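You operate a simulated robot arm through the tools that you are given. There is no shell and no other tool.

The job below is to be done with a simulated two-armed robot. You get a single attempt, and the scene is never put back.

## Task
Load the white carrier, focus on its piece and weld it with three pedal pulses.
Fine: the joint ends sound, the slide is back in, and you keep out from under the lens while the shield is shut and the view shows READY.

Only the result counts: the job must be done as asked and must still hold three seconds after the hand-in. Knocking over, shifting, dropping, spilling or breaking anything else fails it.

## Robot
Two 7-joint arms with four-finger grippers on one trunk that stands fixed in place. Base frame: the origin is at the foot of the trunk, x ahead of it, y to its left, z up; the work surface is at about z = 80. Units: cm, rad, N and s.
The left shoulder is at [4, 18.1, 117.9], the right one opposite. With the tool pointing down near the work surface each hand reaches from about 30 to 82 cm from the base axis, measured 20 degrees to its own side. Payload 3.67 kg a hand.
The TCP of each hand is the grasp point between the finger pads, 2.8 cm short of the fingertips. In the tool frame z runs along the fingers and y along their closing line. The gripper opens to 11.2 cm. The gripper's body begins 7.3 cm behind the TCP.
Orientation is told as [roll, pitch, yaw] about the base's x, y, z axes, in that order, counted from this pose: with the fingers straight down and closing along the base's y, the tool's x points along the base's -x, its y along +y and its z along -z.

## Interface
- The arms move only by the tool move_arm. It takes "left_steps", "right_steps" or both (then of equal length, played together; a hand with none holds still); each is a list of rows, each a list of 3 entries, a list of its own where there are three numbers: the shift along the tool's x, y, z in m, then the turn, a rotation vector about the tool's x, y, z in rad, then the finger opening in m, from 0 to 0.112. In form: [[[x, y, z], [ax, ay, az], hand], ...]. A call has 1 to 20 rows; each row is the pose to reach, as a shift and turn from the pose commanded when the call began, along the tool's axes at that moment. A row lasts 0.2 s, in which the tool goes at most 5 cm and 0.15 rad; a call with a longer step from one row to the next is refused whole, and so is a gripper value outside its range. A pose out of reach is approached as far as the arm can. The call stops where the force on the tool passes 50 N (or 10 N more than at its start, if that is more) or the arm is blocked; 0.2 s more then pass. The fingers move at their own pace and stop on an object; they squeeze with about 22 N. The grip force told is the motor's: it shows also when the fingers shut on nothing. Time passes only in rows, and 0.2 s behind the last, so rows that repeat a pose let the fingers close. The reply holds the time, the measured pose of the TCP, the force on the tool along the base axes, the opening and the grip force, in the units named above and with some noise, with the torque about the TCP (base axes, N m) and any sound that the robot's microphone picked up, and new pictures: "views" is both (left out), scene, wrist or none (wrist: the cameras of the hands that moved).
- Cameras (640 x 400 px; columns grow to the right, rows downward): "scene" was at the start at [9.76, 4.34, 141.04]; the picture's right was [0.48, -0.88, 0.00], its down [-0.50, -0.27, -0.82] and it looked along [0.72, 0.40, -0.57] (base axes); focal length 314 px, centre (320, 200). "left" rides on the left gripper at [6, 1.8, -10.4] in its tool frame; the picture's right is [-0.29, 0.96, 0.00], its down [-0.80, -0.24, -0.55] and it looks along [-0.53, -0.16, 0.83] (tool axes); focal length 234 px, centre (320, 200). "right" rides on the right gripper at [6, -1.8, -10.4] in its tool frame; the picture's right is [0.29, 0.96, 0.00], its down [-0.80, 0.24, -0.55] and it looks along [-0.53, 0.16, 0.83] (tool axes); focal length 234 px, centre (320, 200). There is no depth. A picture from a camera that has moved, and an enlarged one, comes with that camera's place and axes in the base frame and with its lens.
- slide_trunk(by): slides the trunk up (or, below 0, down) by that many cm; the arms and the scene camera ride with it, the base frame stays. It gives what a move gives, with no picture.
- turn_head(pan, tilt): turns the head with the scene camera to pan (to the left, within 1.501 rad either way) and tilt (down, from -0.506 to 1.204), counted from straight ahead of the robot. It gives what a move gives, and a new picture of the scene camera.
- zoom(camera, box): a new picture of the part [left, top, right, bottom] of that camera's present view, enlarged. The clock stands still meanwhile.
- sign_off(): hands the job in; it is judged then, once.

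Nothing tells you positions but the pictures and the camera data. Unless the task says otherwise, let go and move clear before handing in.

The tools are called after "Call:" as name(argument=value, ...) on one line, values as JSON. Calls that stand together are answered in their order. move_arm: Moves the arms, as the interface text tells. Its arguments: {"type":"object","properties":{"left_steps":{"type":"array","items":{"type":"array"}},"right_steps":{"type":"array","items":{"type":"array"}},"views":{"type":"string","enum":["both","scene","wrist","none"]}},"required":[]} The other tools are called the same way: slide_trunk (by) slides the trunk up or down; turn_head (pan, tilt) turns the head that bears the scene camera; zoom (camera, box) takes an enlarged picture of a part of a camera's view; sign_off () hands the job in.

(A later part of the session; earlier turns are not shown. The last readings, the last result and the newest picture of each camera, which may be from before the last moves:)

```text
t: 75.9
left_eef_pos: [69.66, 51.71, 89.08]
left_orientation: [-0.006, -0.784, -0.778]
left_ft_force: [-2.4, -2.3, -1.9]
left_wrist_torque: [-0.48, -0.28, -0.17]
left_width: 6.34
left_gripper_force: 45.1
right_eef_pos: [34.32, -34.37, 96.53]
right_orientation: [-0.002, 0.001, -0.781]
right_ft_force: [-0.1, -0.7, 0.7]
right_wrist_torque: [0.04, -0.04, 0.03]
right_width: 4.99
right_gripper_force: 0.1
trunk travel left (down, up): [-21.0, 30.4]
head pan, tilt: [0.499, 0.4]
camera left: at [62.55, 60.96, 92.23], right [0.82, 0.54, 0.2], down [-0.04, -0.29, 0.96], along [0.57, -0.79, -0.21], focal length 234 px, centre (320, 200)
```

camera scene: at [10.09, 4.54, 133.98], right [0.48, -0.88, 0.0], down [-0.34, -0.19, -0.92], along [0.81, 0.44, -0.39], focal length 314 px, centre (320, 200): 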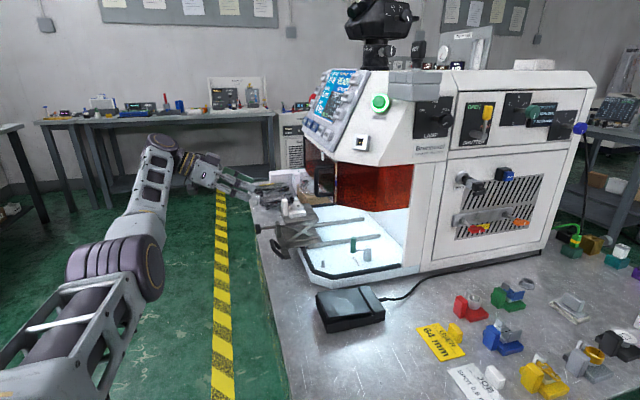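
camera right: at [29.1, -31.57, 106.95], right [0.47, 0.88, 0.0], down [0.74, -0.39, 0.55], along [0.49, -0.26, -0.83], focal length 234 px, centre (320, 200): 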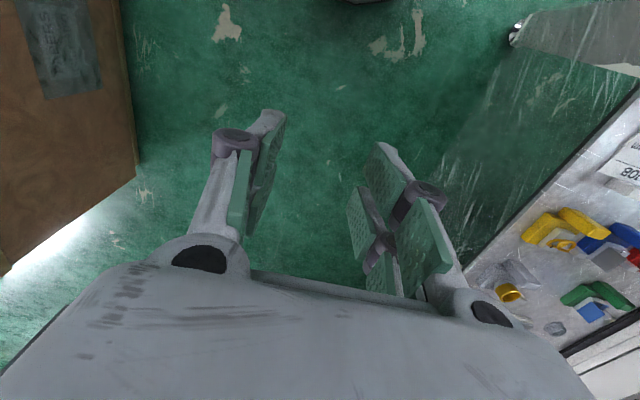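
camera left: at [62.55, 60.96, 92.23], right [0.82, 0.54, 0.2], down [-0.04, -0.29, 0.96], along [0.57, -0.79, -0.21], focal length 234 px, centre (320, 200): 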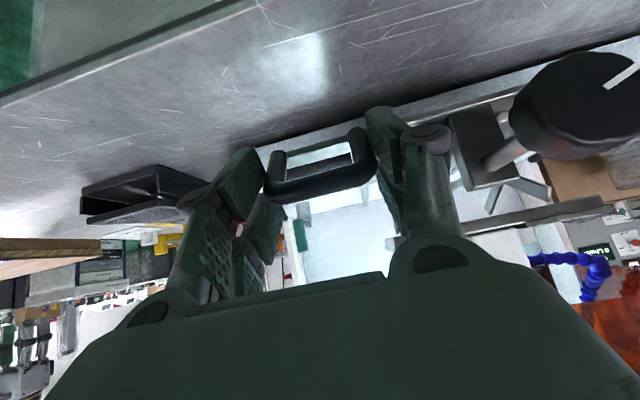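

Gripped at the out-stop. Now I'll push the slide in smoothly by 16 cm, watching the force.

Call:
move_arm(left_steps=[[[-0.008, 0, 0.008], [0, 0, 0], 0.05], [[-0.016, 0, 0.016], [0, 0, 0], 0.05], [[-0.024, 0, 0.024], [0, 0, 0], 0.05], [[-0.032, 0, 0.032], [0, 0, 0], 0.05], [[-0.04, 0, 0.04], [0, 0, 0], 0.05], [[-0.048, 0, 0.048], [0, 0, 0], 0.05], [[-0.056, 0, 0.056], [0, 0, 0], 0.05], [[-0.064, 0, 0.064], [0, 0, 0], 0.05], [[-0.072, 0, 0.072], [0, 0, 0], 0.05], [[-0.08, 0, 0.08], [0, 0, 0], 0.05], [[-0.088, 0, 0.088], [0, 0, 0], 0.05], [[-0.096, 0, 0.096], [0, 0, 0], 0.05], [[-0.104, 0, 0.104], [0, 0, 0], 0.05], [[-0.11, 0, 0.11], [0, 0, 0], 0.05]])

Call:
zoom(camera="scene", box=[290, 165, 410, 255])

Call:
zoom(camera="scene", box=[300, 60, 380, 140])

```text
t: 78.9
left_eef_pos: [80.84, 40.41, 89.17]
left_orientation: [-0.004, -0.785, -0.779]
left_ft_force: [7.6, 1.4, 5.7]
left_wrist_torque: [-0.44, 0.11, 0.34]
left_width: 6.3
left_gripper_force: 44.8
right_eef_pos: [34.49, -34.38, 96.48]
right_orientation: [-0.002, 0.001, -0.784]
right_ft_force: [0.6, -0.5, -0.6]
right_wrist_torque: [0.0, 0.0, -0.02]
right_width: 5.02
right_gripper_force: 0.1
trunk travel left (down, up): [-21.0, 30.4]
head pan, tilt: [0.499, 0.4]
camera scene: at [10.16, 4.47, 133.97], right [0.48, -0.88, 0.0], down [-0.34, -0.19, -0.92], along [0.81, 0.44, -0.39], focal length 314 px, centre (320, 200)
camera left: at [73.78, 49.71, 92.2], right [0.82, 0.54, 0.2], down [-0.04, -0.29, 0.96], along [0.57, -0.79, -0.21], focal length 234 px, centre (320, 200)
```

scene: 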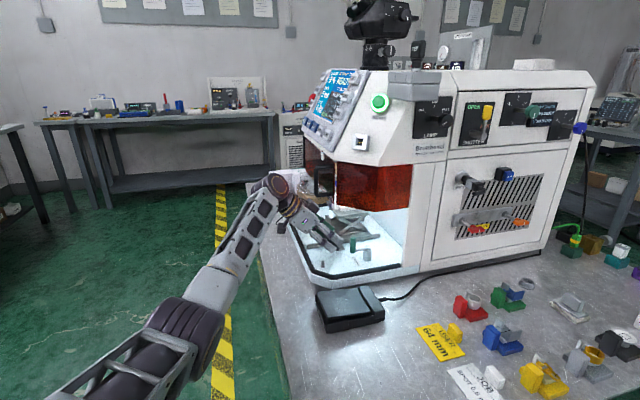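
left: 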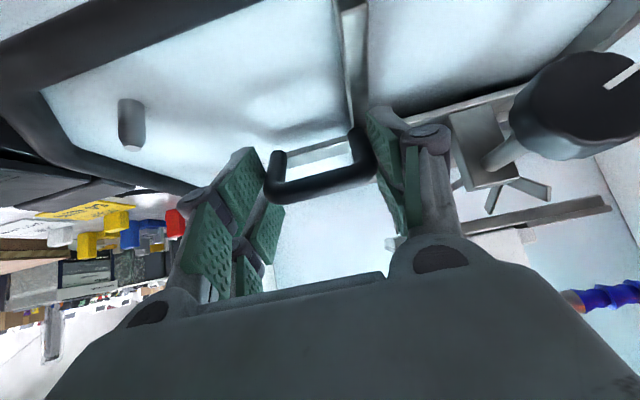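

```text
4.44 times, centred on (350, 210) of scene
camera zoom: at [10.16, 4.47, 133.97], right [0.48, -0.88, 0.0], down [-0.34, -0.19, -0.92], along [0.81, 0.44, -0.39], focal length 1397 px, centre (187, 156)
```

zoom: 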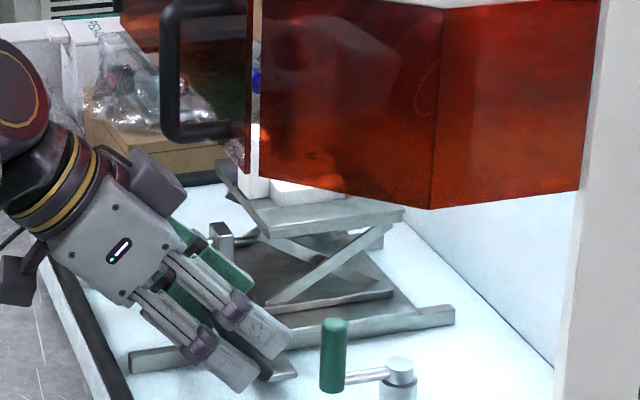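

```text
5.00 times, centred on (340, 100) of scene
camera zoom: at [10.16, 4.47, 133.97], right [0.48, -0.88, 0.0], down [-0.34, -0.19, -0.92], along [0.81, 0.44, -0.39], focal length 1571 px, centre (220, 700)
```

zoom: 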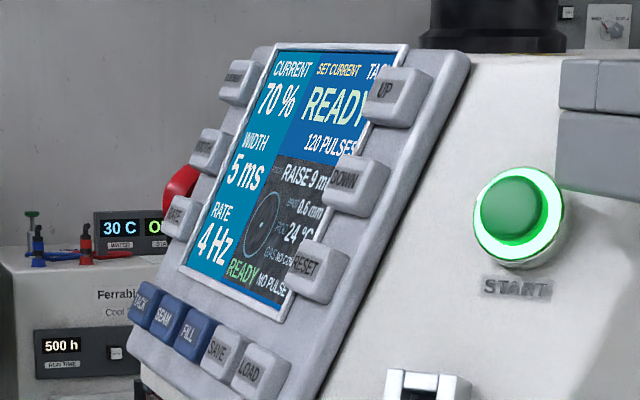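

The view now reads "RAISE 9 mm": the piece is recognised and needs raising. First I'll press the slide fully home in small steps.

Call:
move_arm(left_steps=[[[-0.0014, 0, 0.0014], [0, 0, 0], 0.05], [[-0.0028, 0, 0.0028], [0, 0, 0], 0.05], [[-0.0042, 0, 0.0042], [0, 0, 0], 0.05], [[-0.0056, 0, 0.0056], [0, 0, 0], 0.05], [[-0.007, 0, 0.007], [0, 0, 0], 0.05]], views="wrist")

Call:
zoom(camera="scene", box=[325, 88, 365, 122])

```text
t: 80.1
left_eef_pos: [81.31, 40.03, 89.07]
left_orientation: [-0.006, -0.781, -0.777]
left_ft_force: [-26.0, 14.0, 4.7]
left_wrist_torque: [0.3, 0.51, -0.18]
left_width: 6.35
left_gripper_force: 45.7
right_eef_pos: [34.29, -34.32, 96.71]
right_orientation: [-0.001, -0.002, -0.783]
right_ft_force: [0.6, -0.6, 0.3]
right_wrist_torque: [0.0, 0.01, 0.05]
right_width: 5.01
right_gripper_force: 0.0
trunk travel left (down, up): [-21.0, 30.4]
head pan, tilt: [0.499, 0.4]
camera left: at [74.14, 49.35, 92.16], right [0.82, 0.54, 0.2], down [-0.04, -0.29, 0.96], along [0.57, -0.79, -0.22], focal length 234 px, centre (320, 200)
```

left: 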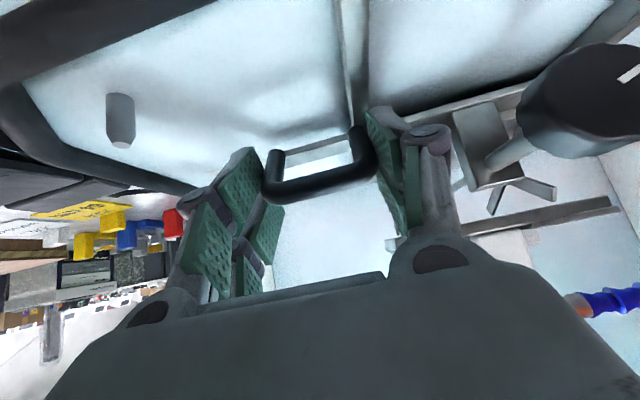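

```text
11.76 times, centred on (345, 105) of scene
camera zoom: at [9.74, 4.7, 133.99], right [0.48, -0.88, 0.0], down [-0.34, -0.19, -0.92], along [0.81, 0.44, -0.39], focal length 3697 px, centre (26, 1318)
```

zoom: 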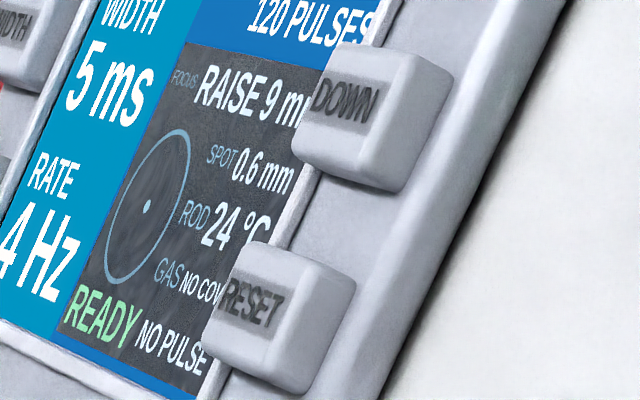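

The slide is home (firm stop felt) and the view asks for 9 mm up. I'll let go of the handle, back off and look at the jack knob from the front.

Call:
move_arm(left_steps=[[[0.002, 0, -0.002], [0, 0, 0], 0.05], [[0.004, 0, -0.004], [0, 0, 0], 0.07], [[0.004, 0, -0.004], [0, 0, 0], 0.085], [[0.004, 0, -0.004], [0, 0, 0], 0.085], [[0.004, 0, -0.03], [0, 0, 0], 0.085], [[0.004, 0.0, -0.07], [0, 0, 0], 0.085], [[0.004, 0.02, -0.11], [0, 0, 0], 0.085], [[0.004, 0.05, -0.14], [0, 0, 0], 0.085], [[0.004, 0.09, -0.16], [0, 0, 0], 0.085]])

Call:
zoom(camera="left", box=[260, 40, 460, 190])

Call:
zoom(camera="scene", box=[325, 88, 365, 122])

Call:
zoom(camera="scene", box=[290, 180, 390, 250])

```text
t: 82.1
left_eef_pos: [78.65, 54.04, 99.97]
left_orientation: [0.001, -0.781, -0.78]
left_ft_force: [-0.5, -1.1, -1.5]
left_wrist_torque: [-0.07, -0.14, 0.03]
left_width: 8.49
left_gripper_force: 0.1
left hand out of reach, approached as far as the arm can: row 9
right_eef_pos: [34.4, -34.51, 96.61]
right_orientation: [0.0, -0.001, -0.783]
right_ft_force: [0.1, -0.2, 0.3]
right_wrist_torque: [0.01, -0.04, 0.0]
right_width: 5.01
right_gripper_force: 0.0
trunk travel left (down, up): [-21.0, 30.4]
head pan, tilt: [0.499, 0.4]
camera scene: at [10.05, 4.4, 133.99], right [0.48, -0.88, 0.0], down [-0.34, -0.19, -0.92], along [0.81, 0.44, -0.39], focal length 314 px, centre (320, 200)
camera left: at [71.53, 63.3, 103.06], right [0.82, 0.54, 0.2], down [-0.04, -0.29, 0.95], along [0.57, -0.79, -0.22], focal length 234 px, centre (320, 200)
```

scene: 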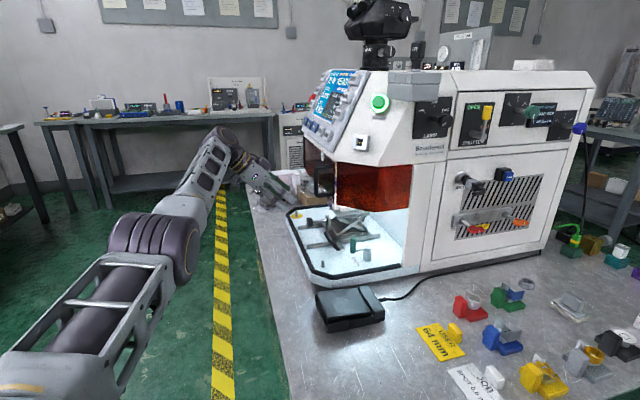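
left: 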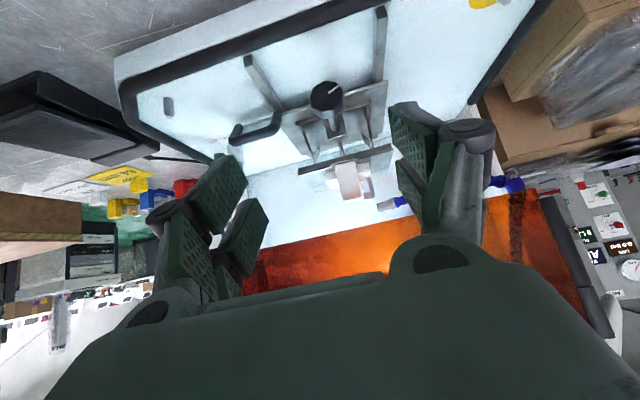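

```text
2.67 times, centred on (360, 115) of left
camera zoom: at [71.53, 63.3, 103.06], right [0.82, 0.54, 0.2], down [-0.04, -0.29, 0.95], along [0.57, -0.79, -0.22], focal length 624 px, centre (213, 427)
```

zoom: 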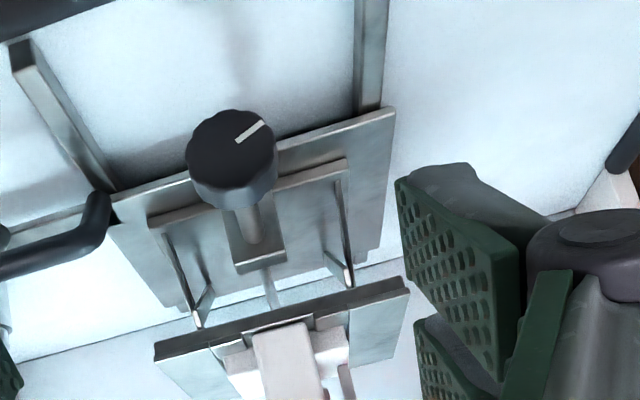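

```text
11.76 times, centred on (345, 105) of scene
camera zoom: at [10.05, 4.4, 133.99], right [0.48, -0.88, 0.0], down [-0.34, -0.19, -0.92], along [0.81, 0.44, -0.39], focal length 3697 px, centre (26, 1318)
```

zoom: 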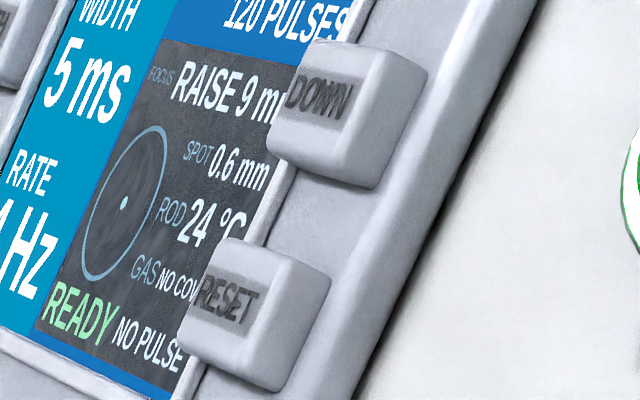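

```text
5.71 times, centred on (340, 215) of scene
camera zoom: at [10.05, 4.4, 133.99], right [0.48, -0.88, 0.0], down [-0.34, -0.19, -0.92], along [0.81, 0.44, -0.39], focal length 1796 px, centre (206, 114)
```

zoom: 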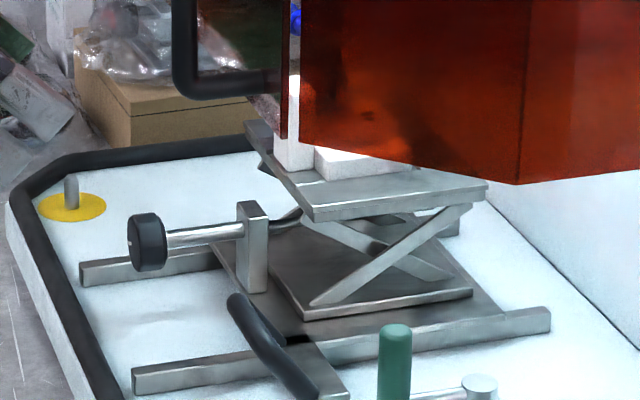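

Knob centre ≈ (85.3, 48.9, 89.4), axis along the slide, white mark now up-right; "RAISE 9 mm" holds with the hand away. I'll back off, flatten the hand to 60° and lower the trunk 8 cm so the knob is comfortably reachable.

Call:
move_arm(left_steps=[[[0.013, -0.001, -0.027], [0, -0.089, 0], 0.06], [[0.026, -0.002, -0.054], [0, -0.178, 0], 0.05], [[0.0384, -0.0027, -0.0803], [0, -0.266, 0], 0.05]], views="none")

Call:
slide_trunk(by=-8)

Call:
turn_head(pan=0.5, tilt=0.3)

```text
t: 82.9
left_eef_pos: [72.46, 59.71, 102.91]
left_orientation: [-0.007, -1.051, -0.775]
left_ft_force: [-0.7, -0.4, -0.4]
left_wrist_torque: [-0.01, 0.04, 0.02]
left_width: 4.99
left_gripper_force: 0.0
right_eef_pos: [34.46, -34.32, 96.6]
right_orientation: [-0.001, 0.0, -0.78]
right_ft_force: [-0.2, 0.5, -0.9]
right_wrist_torque: [0.0, -0.01, 0.01]
right_width: 4.99
right_gripper_force: 0.0
trunk travel left (down, up): [-21.0, 30.4]
head pan, tilt: [0.499, 0.4]
```

```text
t: 84.0
left_eef_pos: [72.62, 59.75, 94.82]
left_orientation: [-0.005, -1.051, -0.776]
left_ft_force: [-0.4, 0.4, 0.3]
left_wrist_torque: [-0.02, -0.04, -0.02]
left_width: 4.99
left_gripper_force: 0.1
right_eef_pos: [34.33, -34.32, 88.5]
right_orientation: [0.0, 0.0, -0.782]
right_ft_force: [0.8, -0.1, -0.4]
right_wrist_torque: [-0.02, -0.04, 0.01]
right_width: 4.96
right_gripper_force: 0.1
trunk travel left (down, up): [-13.0, 38.4]
head pan, tilt: [0.499, 0.4]
```

```text
t: 84.7
left_eef_pos: [72.57, 59.84, 94.84]
left_orientation: [-0.006, -1.049, -0.775]
left_ft_force: [-0.4, 0.1, -0.2]
left_wrist_torque: [0.0, -0.02, 0.01]
left_width: 4.98
left_gripper_force: 0.1
right_eef_pos: [34.56, -34.3, 88.49]
right_orientation: [-0.002, 0.001, -0.781]
right_ft_force: [-0.2, 1.0, 0.3]
right_wrist_torque: [0.01, 0.02, 0.04]
right_width: 5.01
right_gripper_force: 0.1
trunk travel left (down, up): [-13.0, 38.4]
head pan, tilt: [0.499, 0.3]
camera scene: at [10.21, 4.56, 126.82], right [0.48, -0.88, 0.0], down [-0.26, -0.14, -0.96], along [0.84, 0.46, -0.3], focal length 314 px, centre (320, 200)
```

scene: 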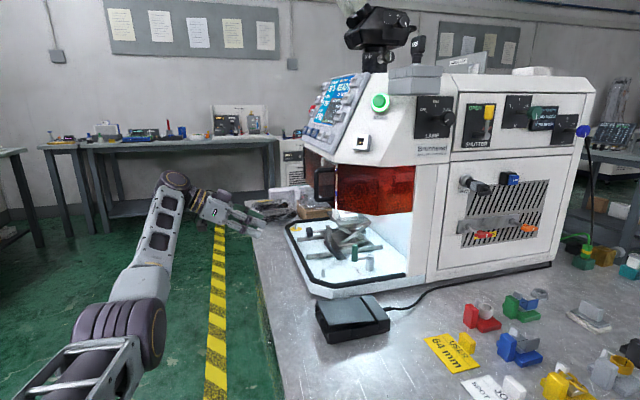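

Now to a pre-grasp 10 cm in front of the knob, then check alignment with the wrist camera.

Call:
move_arm(left_steps=[[[-0.013, 0.006, 0.027], [0, 0, 0], 0.05], [[-0.026, 0.0124, 0.0533], [0, 0, 0], 0.05], [[-0.026, 0.0124, 0.0833], [0, 0, 0], 0.05], [[-0.026, 0.0124, 0.0833], [0, 0, 0], 0.05]])

Call:
zoom(camera="left", box=[200, 40, 440, 200])

Call:
zoom(camera="scene", box=[220, 170, 380, 280])

```text
t: 85.7
left_eef_pos: [79.61, 54.7, 93.0]
left_orientation: [-0.007, -1.051, -0.775]
left_ft_force: [0.0, -0.1, 0.0]
left_wrist_torque: [0.0, -0.04, -0.02]
left_width: 4.99
left_gripper_force: 0.0
right_eef_pos: [34.5, -34.44, 88.53]
right_orientation: [-0.001, -0.001, -0.782]
right_ft_force: [0.8, 0.3, 0.8]
right_wrist_torque: [0.0, 0.0, -0.03]
right_width: 5.0
right_gripper_force: 0.2
trunk travel left (down, up): [-13.0, 38.4]
head pan, tilt: [0.499, 0.3]
camera scene: at [10.16, 4.58, 126.83], right [0.48, -0.88, 0.0], down [-0.26, -0.14, -0.96], along [0.84, 0.46, -0.3], focal length 314 px, centre (320, 200)
camera left: at [72.15, 64.25, 92.89], right [0.78, 0.58, 0.25], down [-0.23, -0.11, 0.97], along [0.59, -0.81, 0.05], focal length 234 px, centre (320, 200)
```

scene: 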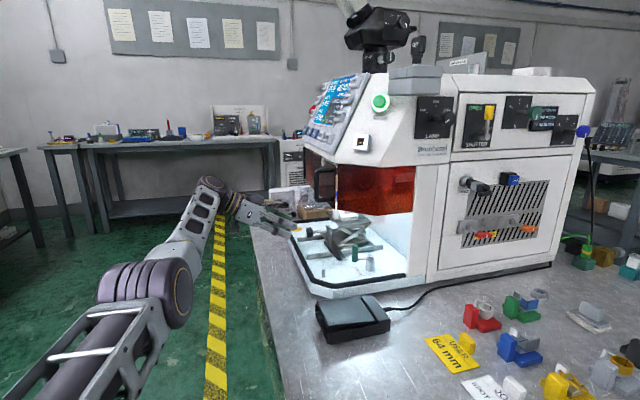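
left: 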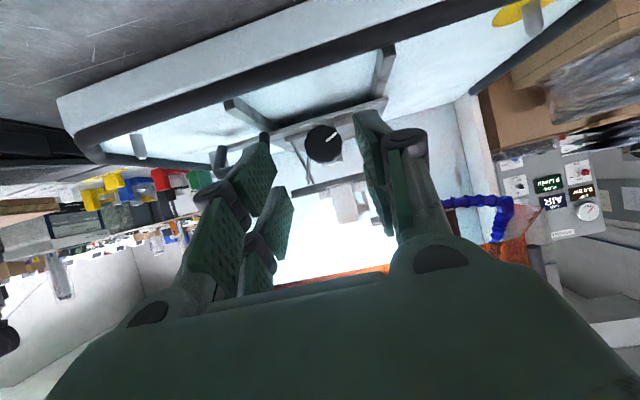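

```text
2.50 times, centred on (320, 120) of left
camera zoom: at [72.15, 64.25, 92.89], right [0.78, 0.58, 0.25], down [-0.23, -0.11, 0.97], along [0.59, -0.81, 0.05], focal length 585 px, centre (320, 400)
```

zoom: 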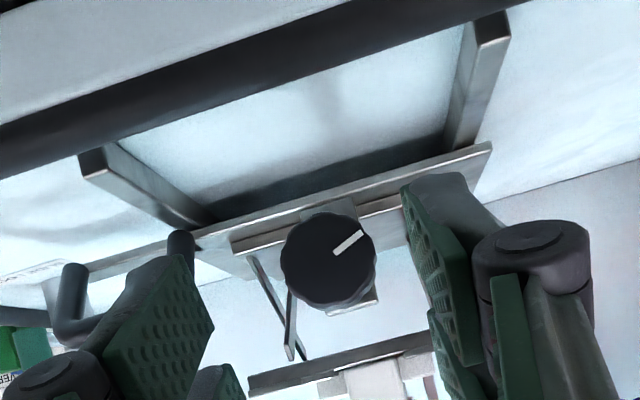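

```text
3.64 times, centred on (300, 225) of scene
camera zoom: at [10.16, 4.58, 126.83], right [0.48, -0.88, 0.0], down [-0.26, -0.14, -0.96], along [0.84, 0.46, -0.3], focal length 1143 px, centre (393, 109)
```

zoom: 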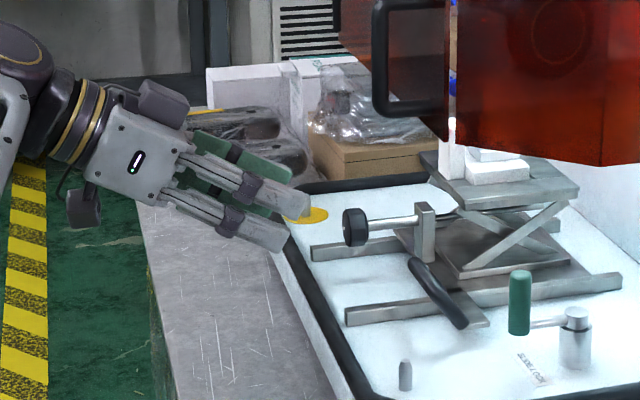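

The knob is centred between the fingers. Judging from how its mark shifted when the platform was pressed, clockwise should raise. I'll advance onto it and grip.

Call:
move_arm(left_steps=[[[0, 0, 0.025], [0, 0, 0], 0.05], [[0.0005, 0, 0.05], [0, 0, 0], 0.05], [[0.001, -0.0005, 0.0695], [0, 0, 0], 0.05], [[0.001, -0.0005, 0.0695], [0, 0, 0], 0.04], [[0.001, -0.0005, 0.0695], [0, 0, 0], 0.025], [[0.001, -0.0005, 0.0695], [0, 0, 0], 0.02], [[0.001, -0.0005, 0.0695], [0, 0, 0], 0.02]])

Call:
zoom(camera="left", box=[200, 40, 440, 200])

Call:
zoom(camera="scene", box=[250, 190, 350, 260])

```text
t: 87.3
left_eef_pos: [83.01, 50.47, 89.19]
left_orientation: [-0.002, -1.054, -0.771]
left_ft_force: [23.8, 36.1, 5.7]
left_wrist_torque: [-0.1, 0.0, 1.49]
left_width: 4.39
left_gripper_force: 22.0
left hand out of reach, approached as far as the arm can: row 1, 2, 3, 4, 5, 6, 7
right_eef_pos: [34.51, -34.13, 88.55]
right_orientation: [-0.007, 0.0, -0.782]
right_ft_force: [0.0, -0.2, -1.5]
right_wrist_torque: [0.0, -0.03, -0.01]
right_width: 5.02
right_gripper_force: 0.0
trunk travel left (down, up): [-13.0, 38.4]
head pan, tilt: [0.499, 0.3]
camera scene: at [10.42, 4.96, 126.8], right [0.48, -0.88, 0.0], down [-0.26, -0.14, -0.95], along [0.84, 0.46, -0.3], focal length 314 px, centre (320, 200)
camera left: at [75.51, 59.89, 89.05], right [0.77, 0.59, 0.25], down [-0.23, -0.11, 0.97], along [0.6, -0.8, 0.05], focal length 234 px, centre (320, 200)
```

scene: 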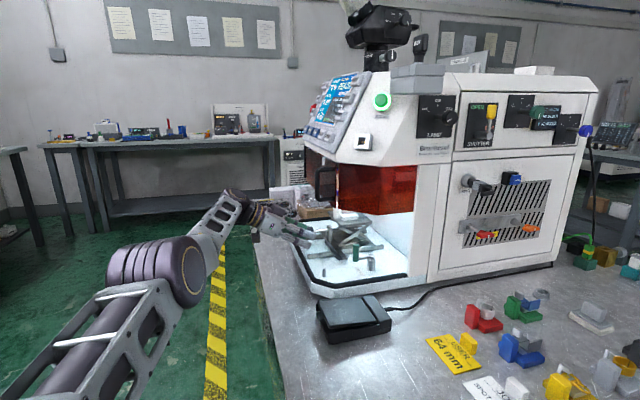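
left: 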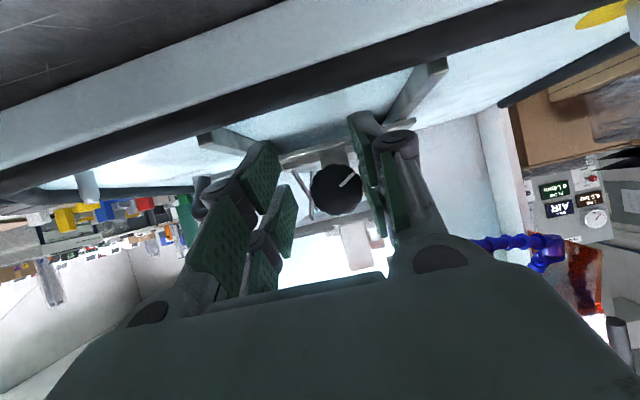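

```text
2.50 times, centred on (320, 120) of left
camera zoom: at [75.51, 59.89, 89.05], right [0.77, 0.59, 0.25], down [-0.23, -0.11, 0.97], along [0.6, -0.8, 0.05], focal length 585 px, centre (320, 400)
```

zoom: 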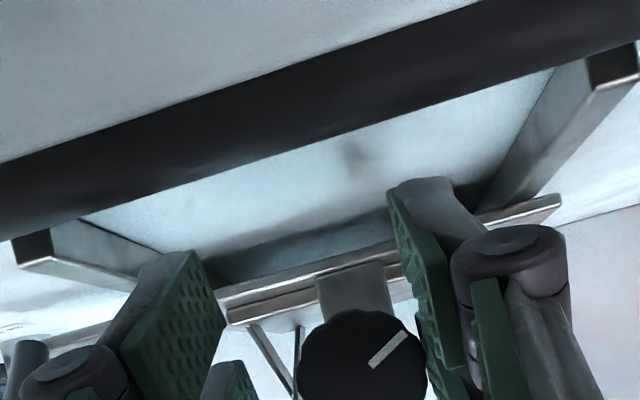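

```text
5.71 times, centred on (300, 225) of scene
camera zoom: at [10.42, 4.96, 126.8], right [0.48, -0.88, 0.0], down [-0.26, -0.14, -0.95], along [0.84, 0.46, -0.3], focal length 1796 px, centre (434, 57)
```

zoom: 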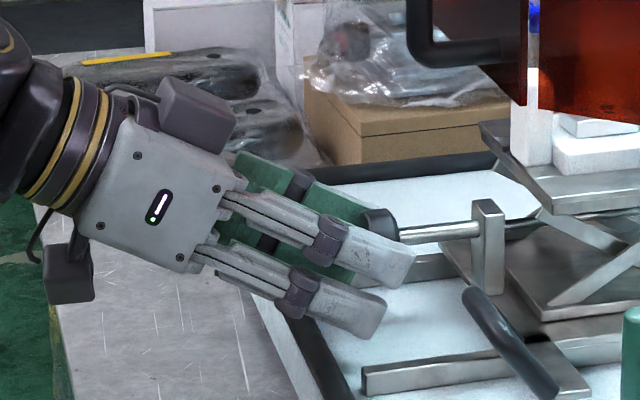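

The hand is about 5 mm short of reach, so one finger is loading the knob sideways. I'll open at once and back off, then come from an angle leaning to the near side.

Call:
move_arm(left_steps=[[[0, 0, 0], [0, 0, 0], 0.05], [[0, 0, 0], [0, 0, 0], 0.05], [[0, -0.003, -0.03], [0, 0, 0], 0.05], [[0, -0.006, -0.065], [0, 0, 0], 0.05]], views="wrist")

Call:
zoom(camera="scene", box=[315, 75, 375, 130])

```text
t: 88.3
left_eef_pos: [79.75, 54.28, 92.62]
left_orientation: [-0.012, -1.051, -0.775]
left_ft_force: [-0.2, 0.6, 0.6]
left_wrist_torque: [-0.03, 0.0, -0.01]
left_width: 5.0
left_gripper_force: 0.1
left hand out of reach, approached as far as the arm can: row 3, 4
right_eef_pos: [34.38, -34.31, 88.51]
right_orientation: [-0.001, -0.001, -0.783]
right_ft_force: [-0.1, 0.6, 0.5]
right_wrist_torque: [0.03, 0.01, 0.0]
right_width: 5.0
right_gripper_force: 0.0
trunk travel left (down, up): [-13.0, 38.4]
head pan, tilt: [0.499, 0.3]
camera left: at [72.34, 63.93, 92.54], right [0.78, 0.58, 0.24], down [-0.22, -0.11, 0.97], along [0.58, -0.81, 0.05], focal length 234 px, centre (320, 200)
```

left: 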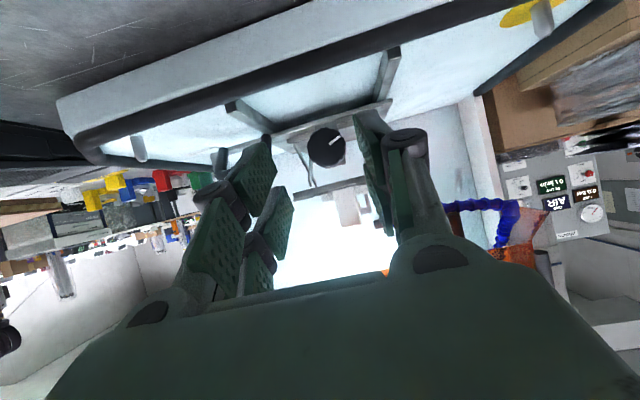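

```text
7.27 times, centred on (345, 102) of scene
camera zoom: at [10.19, 4.58, 126.83], right [0.48, -0.88, 0.0], down [-0.26, -0.14, -0.96], along [0.84, 0.46, -0.3], focal length 2286 px, centre (138, 909)
```

zoom: 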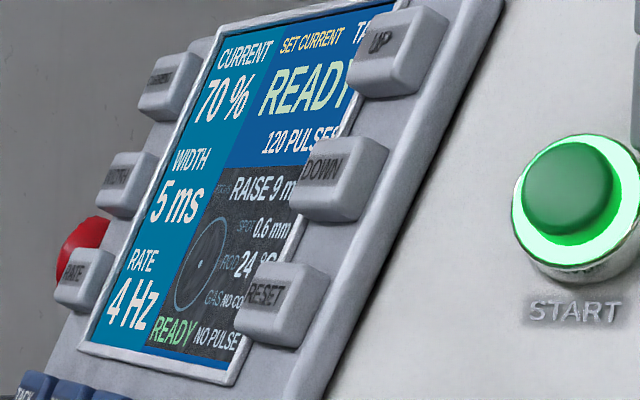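

Unchanged reading. I'll lean the hand 10° toward the near side (rotating about the knob's axis), advance again with the fingers open, and check centring before closing.

Call:
move_arm(left_steps=[[[0, -0.002, 0], [-0.0435, 0, 0.0755], 0.05], [[0, -0.0044, 0], [-0.087, 0, 0.151], 0.05], [[-0.0001, -0.0022, 0.0225], [-0.087, 0, 0.151], 0.05], [[-0.0003, -0.0005, 0.045], [-0.087, 0, 0.151], 0.05], [[-0.0004, 0.0012, 0.0648], [-0.087, 0, 0.151], 0.05], [[-0.0004, 0.0012, 0.0648], [-0.087, 0, 0.151], 0.05]], views="wrist")

Call:
zoom(camera="left", box=[200, 60, 440, 220])

Call:
zoom(camera="scene", box=[250, 190, 350, 260])

```text
t: 89.7
left_eef_pos: [84.32, 50.63, 89.3]
left_orientation: [0.332, -1.025, -1.068]
left_ft_force: [-0.5, -0.1, 0.7]
left_wrist_torque: [-0.01, 0.01, 0.05]
left_width: 5.02
left_gripper_force: 0.1
left hand out of reach, approached as far as the arm can: row 1, 2, 3, 4, 5, 6
right_eef_pos: [34.4, -34.4, 88.41]
right_orientation: [-0.001, -0.002, -0.781]
right_ft_force: [-0.1, 0.0, 0.7]
right_wrist_torque: [-0.01, 0.02, -0.02]
right_width: 4.99
right_gripper_force: 0.1
trunk travel left (down, up): [-13.0, 38.4]
head pan, tilt: [0.499, 0.3]
camera left: at [76.89, 60.23, 89.58], right [0.74, 0.54, 0.41], down [-0.34, -0.22, 0.91], along [0.58, -0.81, 0.02], focal length 234 px, centre (320, 200)
```

left: 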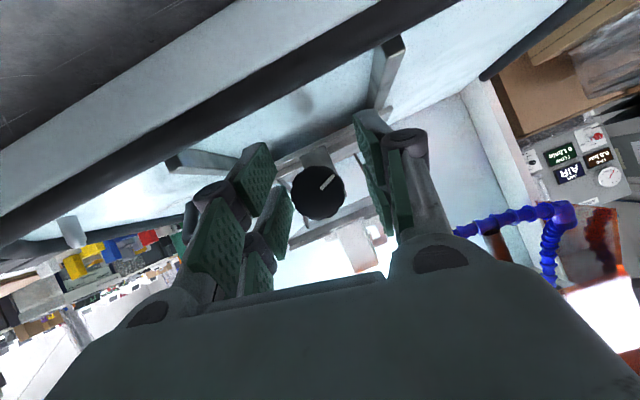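

```text
2.50 times, centred on (320, 140) of left
camera zoom: at [76.89, 60.23, 89.58], right [0.74, 0.54, 0.41], down [-0.34, -0.22, 0.91], along [0.58, -0.81, 0.02], focal length 585 px, centre (320, 350)
```

zoom: 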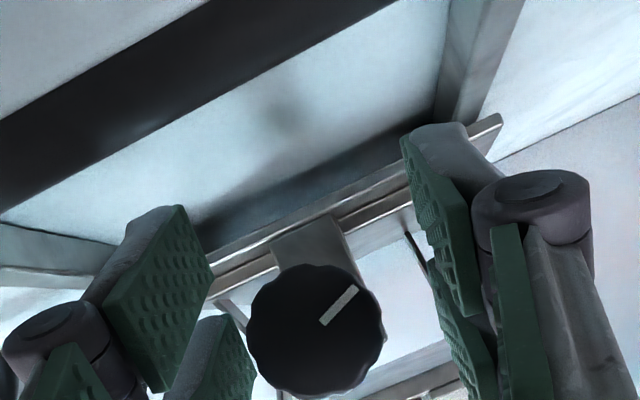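

```text
5.71 times, centred on (300, 225) of scene
camera zoom: at [10.18, 4.57, 126.83], right [0.48, -0.88, 0.0], down [-0.26, -0.14, -0.96], along [0.84, 0.46, -0.3], focal length 1796 px, centre (434, 57)
```

zoom: 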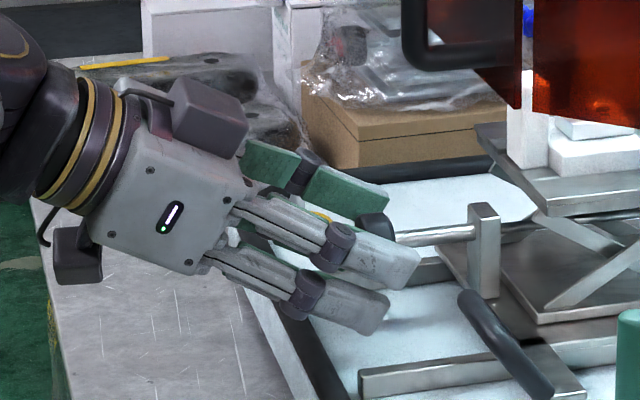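

It is in place but ~4 mm off toward the far side. I'll shift back and see whether the arm can hold that precisely.

Call:
move_arm(left_steps=[[[0, -0.003, 0], [0, 0, 0], 0.05], [[0, -0.006, 0], [0, 0, 0], 0.05], [[0, -0.006, 0], [0, 0, 0], 0.05]], views="wrist")

Call:
zoom(camera="left", box=[200, 60, 440, 220])

```text
t: 90.5
left_eef_pos: [84.37, 50.69, 89.39]
left_orientation: [0.336, -1.025, -1.068]
left_ft_force: [0.1, 0.1, -0.7]
left_wrist_torque: [-0.01, 0.0, 0.02]
left_width: 5.01
left_gripper_force: 0.0
left hand out of reach, approached as far as the arm can: row 2, 3
right_eef_pos: [34.46, -34.31, 88.54]
right_orientation: [-0.002, 0.0, -0.782]
right_ft_force: [0.0, -0.1, 0.1]
right_wrist_torque: [0.01, -0.02, 0.02]
right_width: 5.0
right_gripper_force: 0.1
trunk travel left (down, up): [-13.0, 38.4]
head pan, tilt: [0.499, 0.3]
camera left: at [76.95, 60.18, 89.56], right [0.74, 0.54, 0.41], down [-0.34, -0.23, 0.91], along [0.58, -0.81, 0.02], focal length 234 px, centre (320, 200)
```

left: 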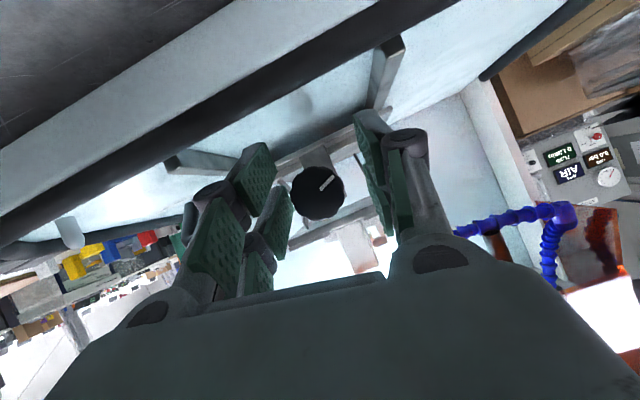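

```text
2.50 times, centred on (320, 140) of left
camera zoom: at [76.95, 60.18, 89.56], right [0.74, 0.54, 0.41], down [-0.34, -0.23, 0.91], along [0.58, -0.81, 0.02], focal length 585 px, centre (320, 350)
```

zoom: 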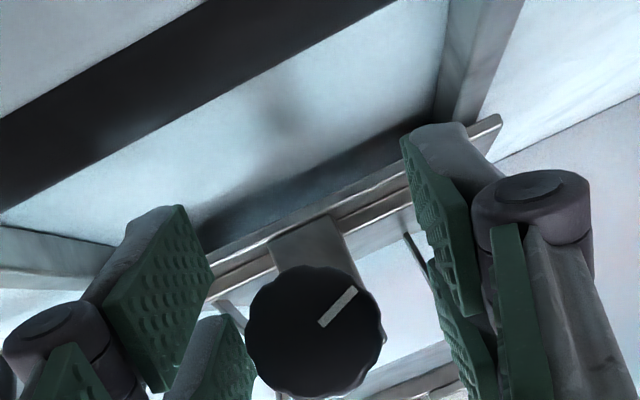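

The arm is at a joint limit in that posture. I'll back off and use a posture pointing more toward the knob from my side (45° off its axis), which is well inside reach.

Call:
move_arm(left_steps=[[[0, 0, -0.035], [0, 0, 0], 0.05], [[0, 0, -0.0695], [0, 0, 0], 0.05], [[-0.006, -0.005, -0.0695], [-0.0355, 0.0871, 0.0462], 0.05], [[-0.012, -0.01, -0.0695], [-0.0711, 0.1741, 0.0925], 0.05], [[-0.0176, -0.0147, -0.0695], [-0.1066, 0.2612, 0.1387], 0.05], [[-0.0176, -0.0147, -0.0695], [-0.1066, 0.2612, 0.1387], 0.05]])

Call:
zoom(camera="left", box=[200, 40, 440, 200])

```text
t: 91.9
left_eef_pos: [83.7, 55.59, 94.75]
left_orientation: [0.471, -0.728, -1.106]
left_ft_force: [0.2, 1.0, -0.2]
left_wrist_torque: [-0.02, -0.02, -0.02]
left_width: 4.96
left_gripper_force: 0.0
left hand out of reach, approached as far as the arm can: row 1, 2, 3, 4, 5, 6
right_eef_pos: [34.45, -34.36, 88.43]
right_orientation: [-0.002, 0.0, -0.783]
right_ft_force: [-0.6, 0.4, -0.2]
right_wrist_torque: [-0.01, -0.01, -0.01]
right_width: 5.02
right_gripper_force: 0.0
trunk travel left (down, up): [-13.0, 38.4]
head pan, tilt: [0.499, 0.3]
camera scene: at [10.2, 4.62, 126.83], right [0.48, -0.88, 0.0], down [-0.26, -0.14, -0.96], along [0.84, 0.46, -0.3], focal length 314 px, centre (320, 200)
camera left: at [75.79, 64.03, 98.32], right [0.73, 0.45, 0.52], down [-0.26, -0.51, 0.82], along [0.63, -0.73, -0.25], focal length 234 px, centre (320, 200)
```

scene: 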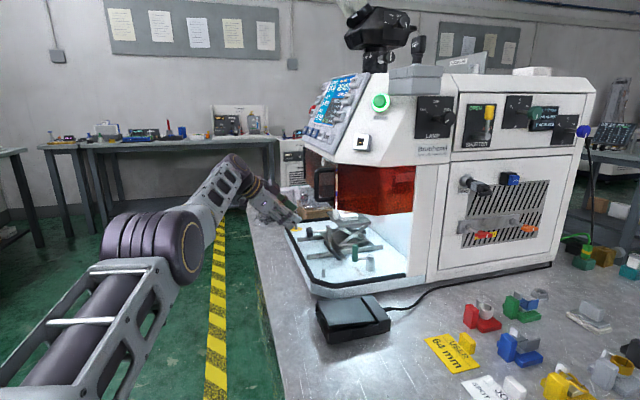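
left: 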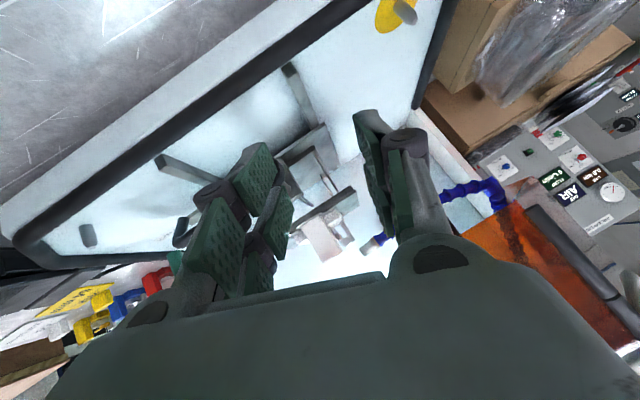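

```text
2.50 times, centred on (320, 120) of left
camera zoom: at [75.79, 64.03, 98.32], right [0.73, 0.45, 0.52], down [-0.26, -0.51, 0.82], along [0.63, -0.73, -0.25], focal length 585 px, centre (320, 400)
```

zoom: 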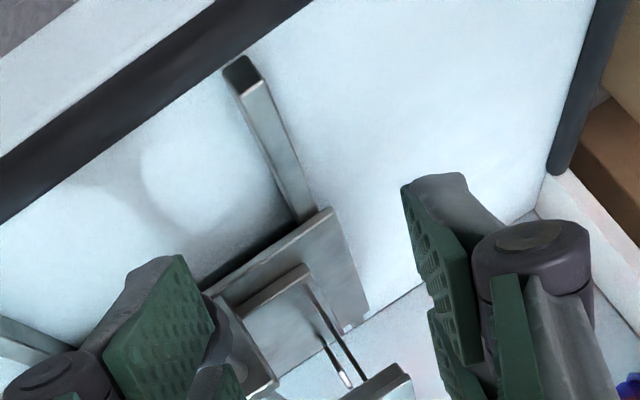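

The tool-roll joint seems to be at its stop in this orientation. I'll return to free space in front of the jack and turn the hand half a revolution about its own axis to get away from that limit.

Call:
move_arm(left_steps=[[[0.015, -0.0135, -0.03], [0.0533, -0.0648, -0.0695], 0.05], [[0.03, -0.027, -0.06], [0.1066, -0.1296, -0.1389], 0.05], [[0.045, -0.0405, -0.091], [0.1598, -0.1943, -0.2084], 0.05], [[0.0597, -0.0541, -0.1213], [0.2131, -0.2591, -0.2778], 0.05], [[0.0597, -0.0541, -0.1213], [0.2131, -0.2591, -0.2778], 0.05]], views="none")

Call:
move_arm(left_steps=[[[0, 0, 0], [0, 0, -0.15], 0.05], [[0, 0, 0], [0, 0, -0.3], 0.05], [[0, 0, 0], [0, 0, -0.45], 0.05], [[0, 0, 0], [0, 0, -0.6], 0.05], [[0, 0, 0], [0, 0, -0.75], 0.05], [[0, 0, 0], [0, 0, -0.9], 0.05], [[0, 0, 0], [0, 0, -1.05], 0.05], [[0, 0, 0], [0, 0, -1.2], 0.05], [[0, 0, 0], [0, 0, -1.35], 0.05], [[0, 0, 0], [0, 0, -1.5], 0.05], [[0, 0, 0], [0, 0, -1.57], 0.05]])

```text
t: 93.1
left_eef_pos: [72.9, 62.41, 97.26]
left_orientation: [-0.012, -1.049, -0.773]
left_ft_force: [0.4, 0.6, -0.1]
left_wrist_torque: [-0.01, 0.0, 0.01]
left_width: 5.01
left_gripper_force: 0.1
left hand out of reach, approached as far as the arm can: row 1, 2, 3, 4, 5
right_eef_pos: [34.46, -34.59, 88.52]
right_orientation: [-0.003, 0.003, -0.781]
right_ft_force: [0.3, 0.0, 0.3]
right_wrist_torque: [0.04, 0.0, 0.0]
right_width: 5.0
right_gripper_force: 0.0
trunk travel left (down, up): [-13.0, 38.4]
head pan, tilt: [0.499, 0.3]
```

```text
t: 95.5
left_eef_pos: [73.11, 62.53, 97.37]
left_orientation: [-1.049, 0.005, 0.791]
left_ft_force: [0.6, -0.2, 0.0]
left_wrist_torque: [0.02, -0.02, -0.01]
left_width: 5.02
left_gripper_force: 0.2
right_eef_pos: [34.5, -34.38, 88.57]
right_orientation: [-0.003, -0.001, -0.782]
right_ft_force: [-0.2, 0.1, -0.2]
right_wrist_torque: [0.0, -0.01, 0.01]
right_width: 5.01
right_gripper_force: 0.0
trunk travel left (down, up): [-13.0, 38.4]
head pan, tilt: [0.499, 0.3]
camera scene: at [10.22, 4.56, 126.83], right [0.48, -0.88, 0.0], down [-0.26, -0.14, -0.96], along [0.84, 0.46, -0.3], focal length 314 px, centre (320, 200)
camera left: at [61.72, 65.12, 100.94], right [-0.14, 0.54, -0.83], down [0.31, 0.82, 0.48], along [0.94, -0.19, -0.28], focal length 234 px, centre (320, 200)
```

scene: 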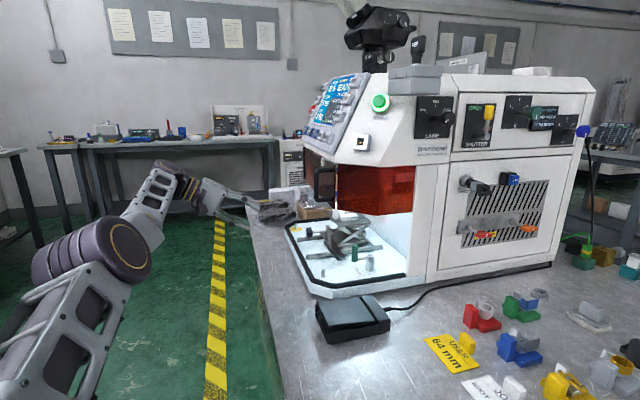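
left: 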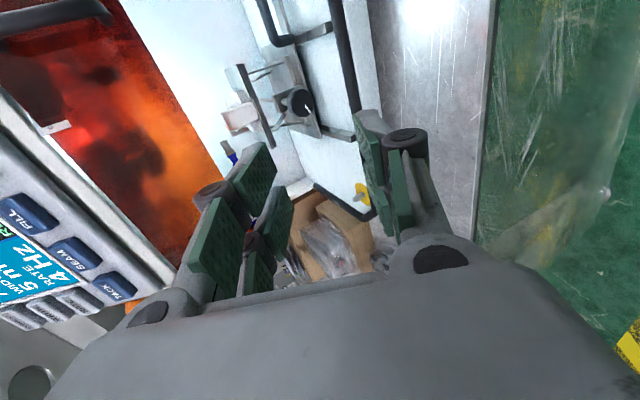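

No limit in that direction. Continuing the second quarter turn.

Call:
move_arm(left_steps=[[[0, 0, 0], [0, 0, -0.15], 0.05], [[0, 0, 0], [0, 0, -0.3], 0.05], [[0, 0, 0], [0, 0, -0.45], 0.05], [[0, 0, 0], [0, 0, -0.6], 0.05], [[0, 0, 0], [0, 0, -0.75], 0.05], [[0, 0, 0], [0, 0, -0.9], 0.05], [[0, 0, 0], [0, 0, -1.05], 0.05], [[0, 0, 0], [0, 0, -1.2], 0.05], [[0, 0, 0], [0, 0, -1.35], 0.05], [[0, 0, 0], [0, 0, -1.5], 0.05], [[0, 0, 0], [0, 0, -1.571], 0.05]])

```text
t: 97.9
left_eef_pos: [73.14, 62.5, 97.4]
left_orientation: [0.008, 1.051, 2.37]
left_ft_force: [-0.2, 0.2, -0.2]
left_wrist_torque: [0.02, 0.02, 0.02]
left_width: 5.0
left_gripper_force: 0.0
right_eef_pos: [34.45, -34.46, 88.52]
right_orientation: [-0.001, 0.001, -0.781]
right_ft_force: [-0.3, -0.3, 0.3]
right_wrist_torque: [0.01, -0.04, 0.02]
right_width: 5.01
right_gripper_force: 0.1
trunk travel left (down, up): [-13.0, 38.4]
head pan, tilt: [0.499, 0.3]
camera scene: at [10.21, 4.55, 126.83], right [0.48, -0.88, 0.0], down [-0.26, -0.14, -0.96], along [0.84, 0.46, -0.3], focal length 314 px, centre (320, 200)
camera left: at [67.46, 65.37, 107.63], right [-0.78, -0.58, -0.25], down [-0.46, 0.79, -0.42], along [0.44, -0.21, -0.88], focal length 234 px, centre (320, 200)
```

scene: 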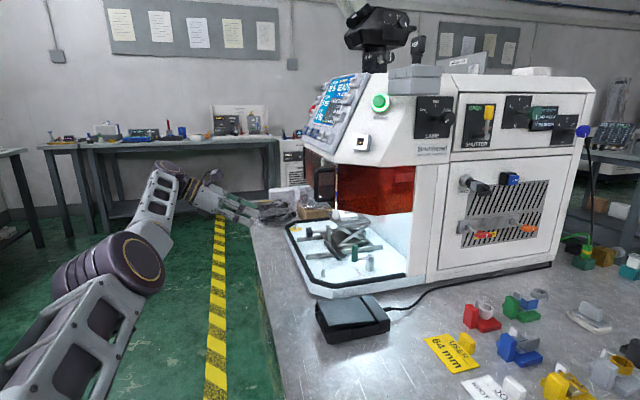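
left: 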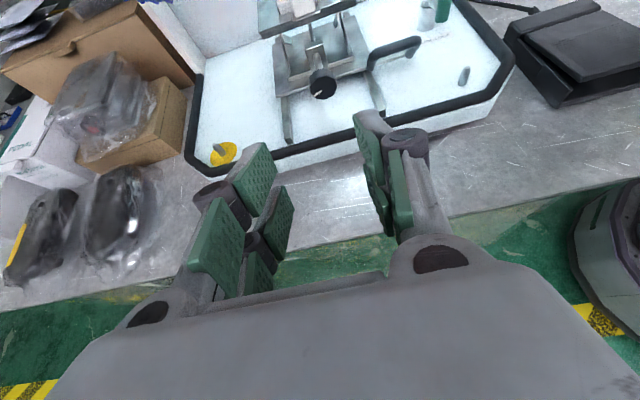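

The hand is flipped with its camera now on top, giving a clear upright view of knob and tray. I'll move to a pre-grasp in front of the knob, leaning 20° to the near side.

Call:
move_arm(left_steps=[[[0.003, 0.008, 0.033], [0.058, 0, 0.1008], 0.05], [[0.006, 0.016, 0.067], [0.1163, 0, 0.2015], 0.05], [[0.0095, 0.0242, 0.1005], [0.1745, 0, 0.3023], 0.05], [[0.0095, 0.0242, 0.1005], [0.1745, 0, 0.3023], 0.05]])

Call:
zoom(camera="left", box=[200, 20, 440, 180])

```text
t: 98.9
left_eef_pos: [77.91, 54.33, 92.89]
left_orientation: [-0.63, 0.954, 1.825]
left_ft_force: [-0.2, 0.1, 0.6]
left_wrist_torque: [0.0, -0.02, 0.02]
left_width: 5.0
left_gripper_force: 0.1
right_eef_pos: [34.44, -34.25, 88.45]
right_orientation: [0.0, 0.0, -0.782]
right_ft_force: [-0.2, -0.3, -0.2]
right_wrist_torque: [-0.03, 0.0, 0.02]
right_width: 5.0
right_gripper_force: 0.1
trunk travel left (down, up): [-13.0, 38.4]
head pan, tilt: [0.499, 0.3]
camera scene: at [10.11, 4.6, 126.84], right [0.48, -0.88, 0.0], down [-0.26, -0.14, -0.96], along [0.84, 0.46, -0.3], focal length 314 px, centre (320, 200)
camera left: at [69.78, 54.73, 102.1], right [-0.67, -0.48, -0.56], down [-0.37, 0.88, -0.31], along [0.64, 0.0, -0.77], focal length 234 px, centre (320, 200)
```

scene: 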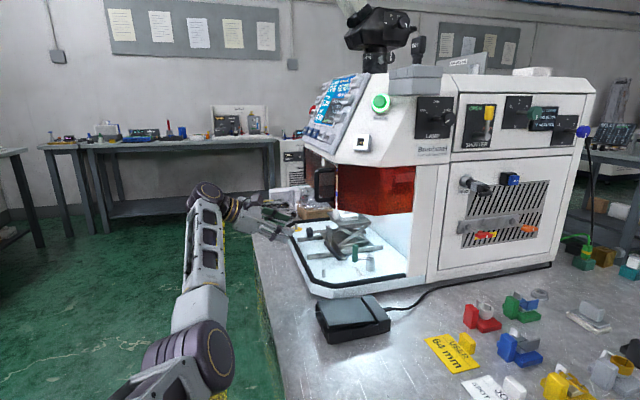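
left: 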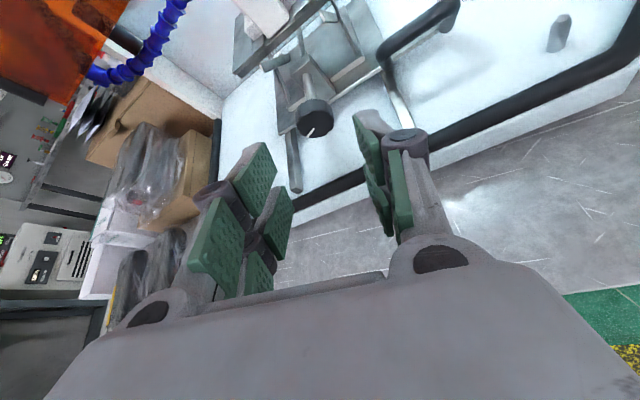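

```text
2.50 times, centred on (320, 100) of left
camera zoom: at [69.78, 54.73, 102.1], right [-0.67, -0.48, -0.56], down [-0.37, 0.88, -0.31], along [0.64, 0.0, -0.77], focal length 585 px, centre (320, 450)
```

zoom: 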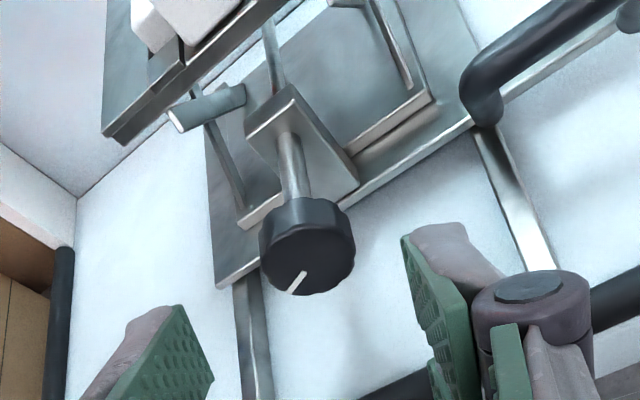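

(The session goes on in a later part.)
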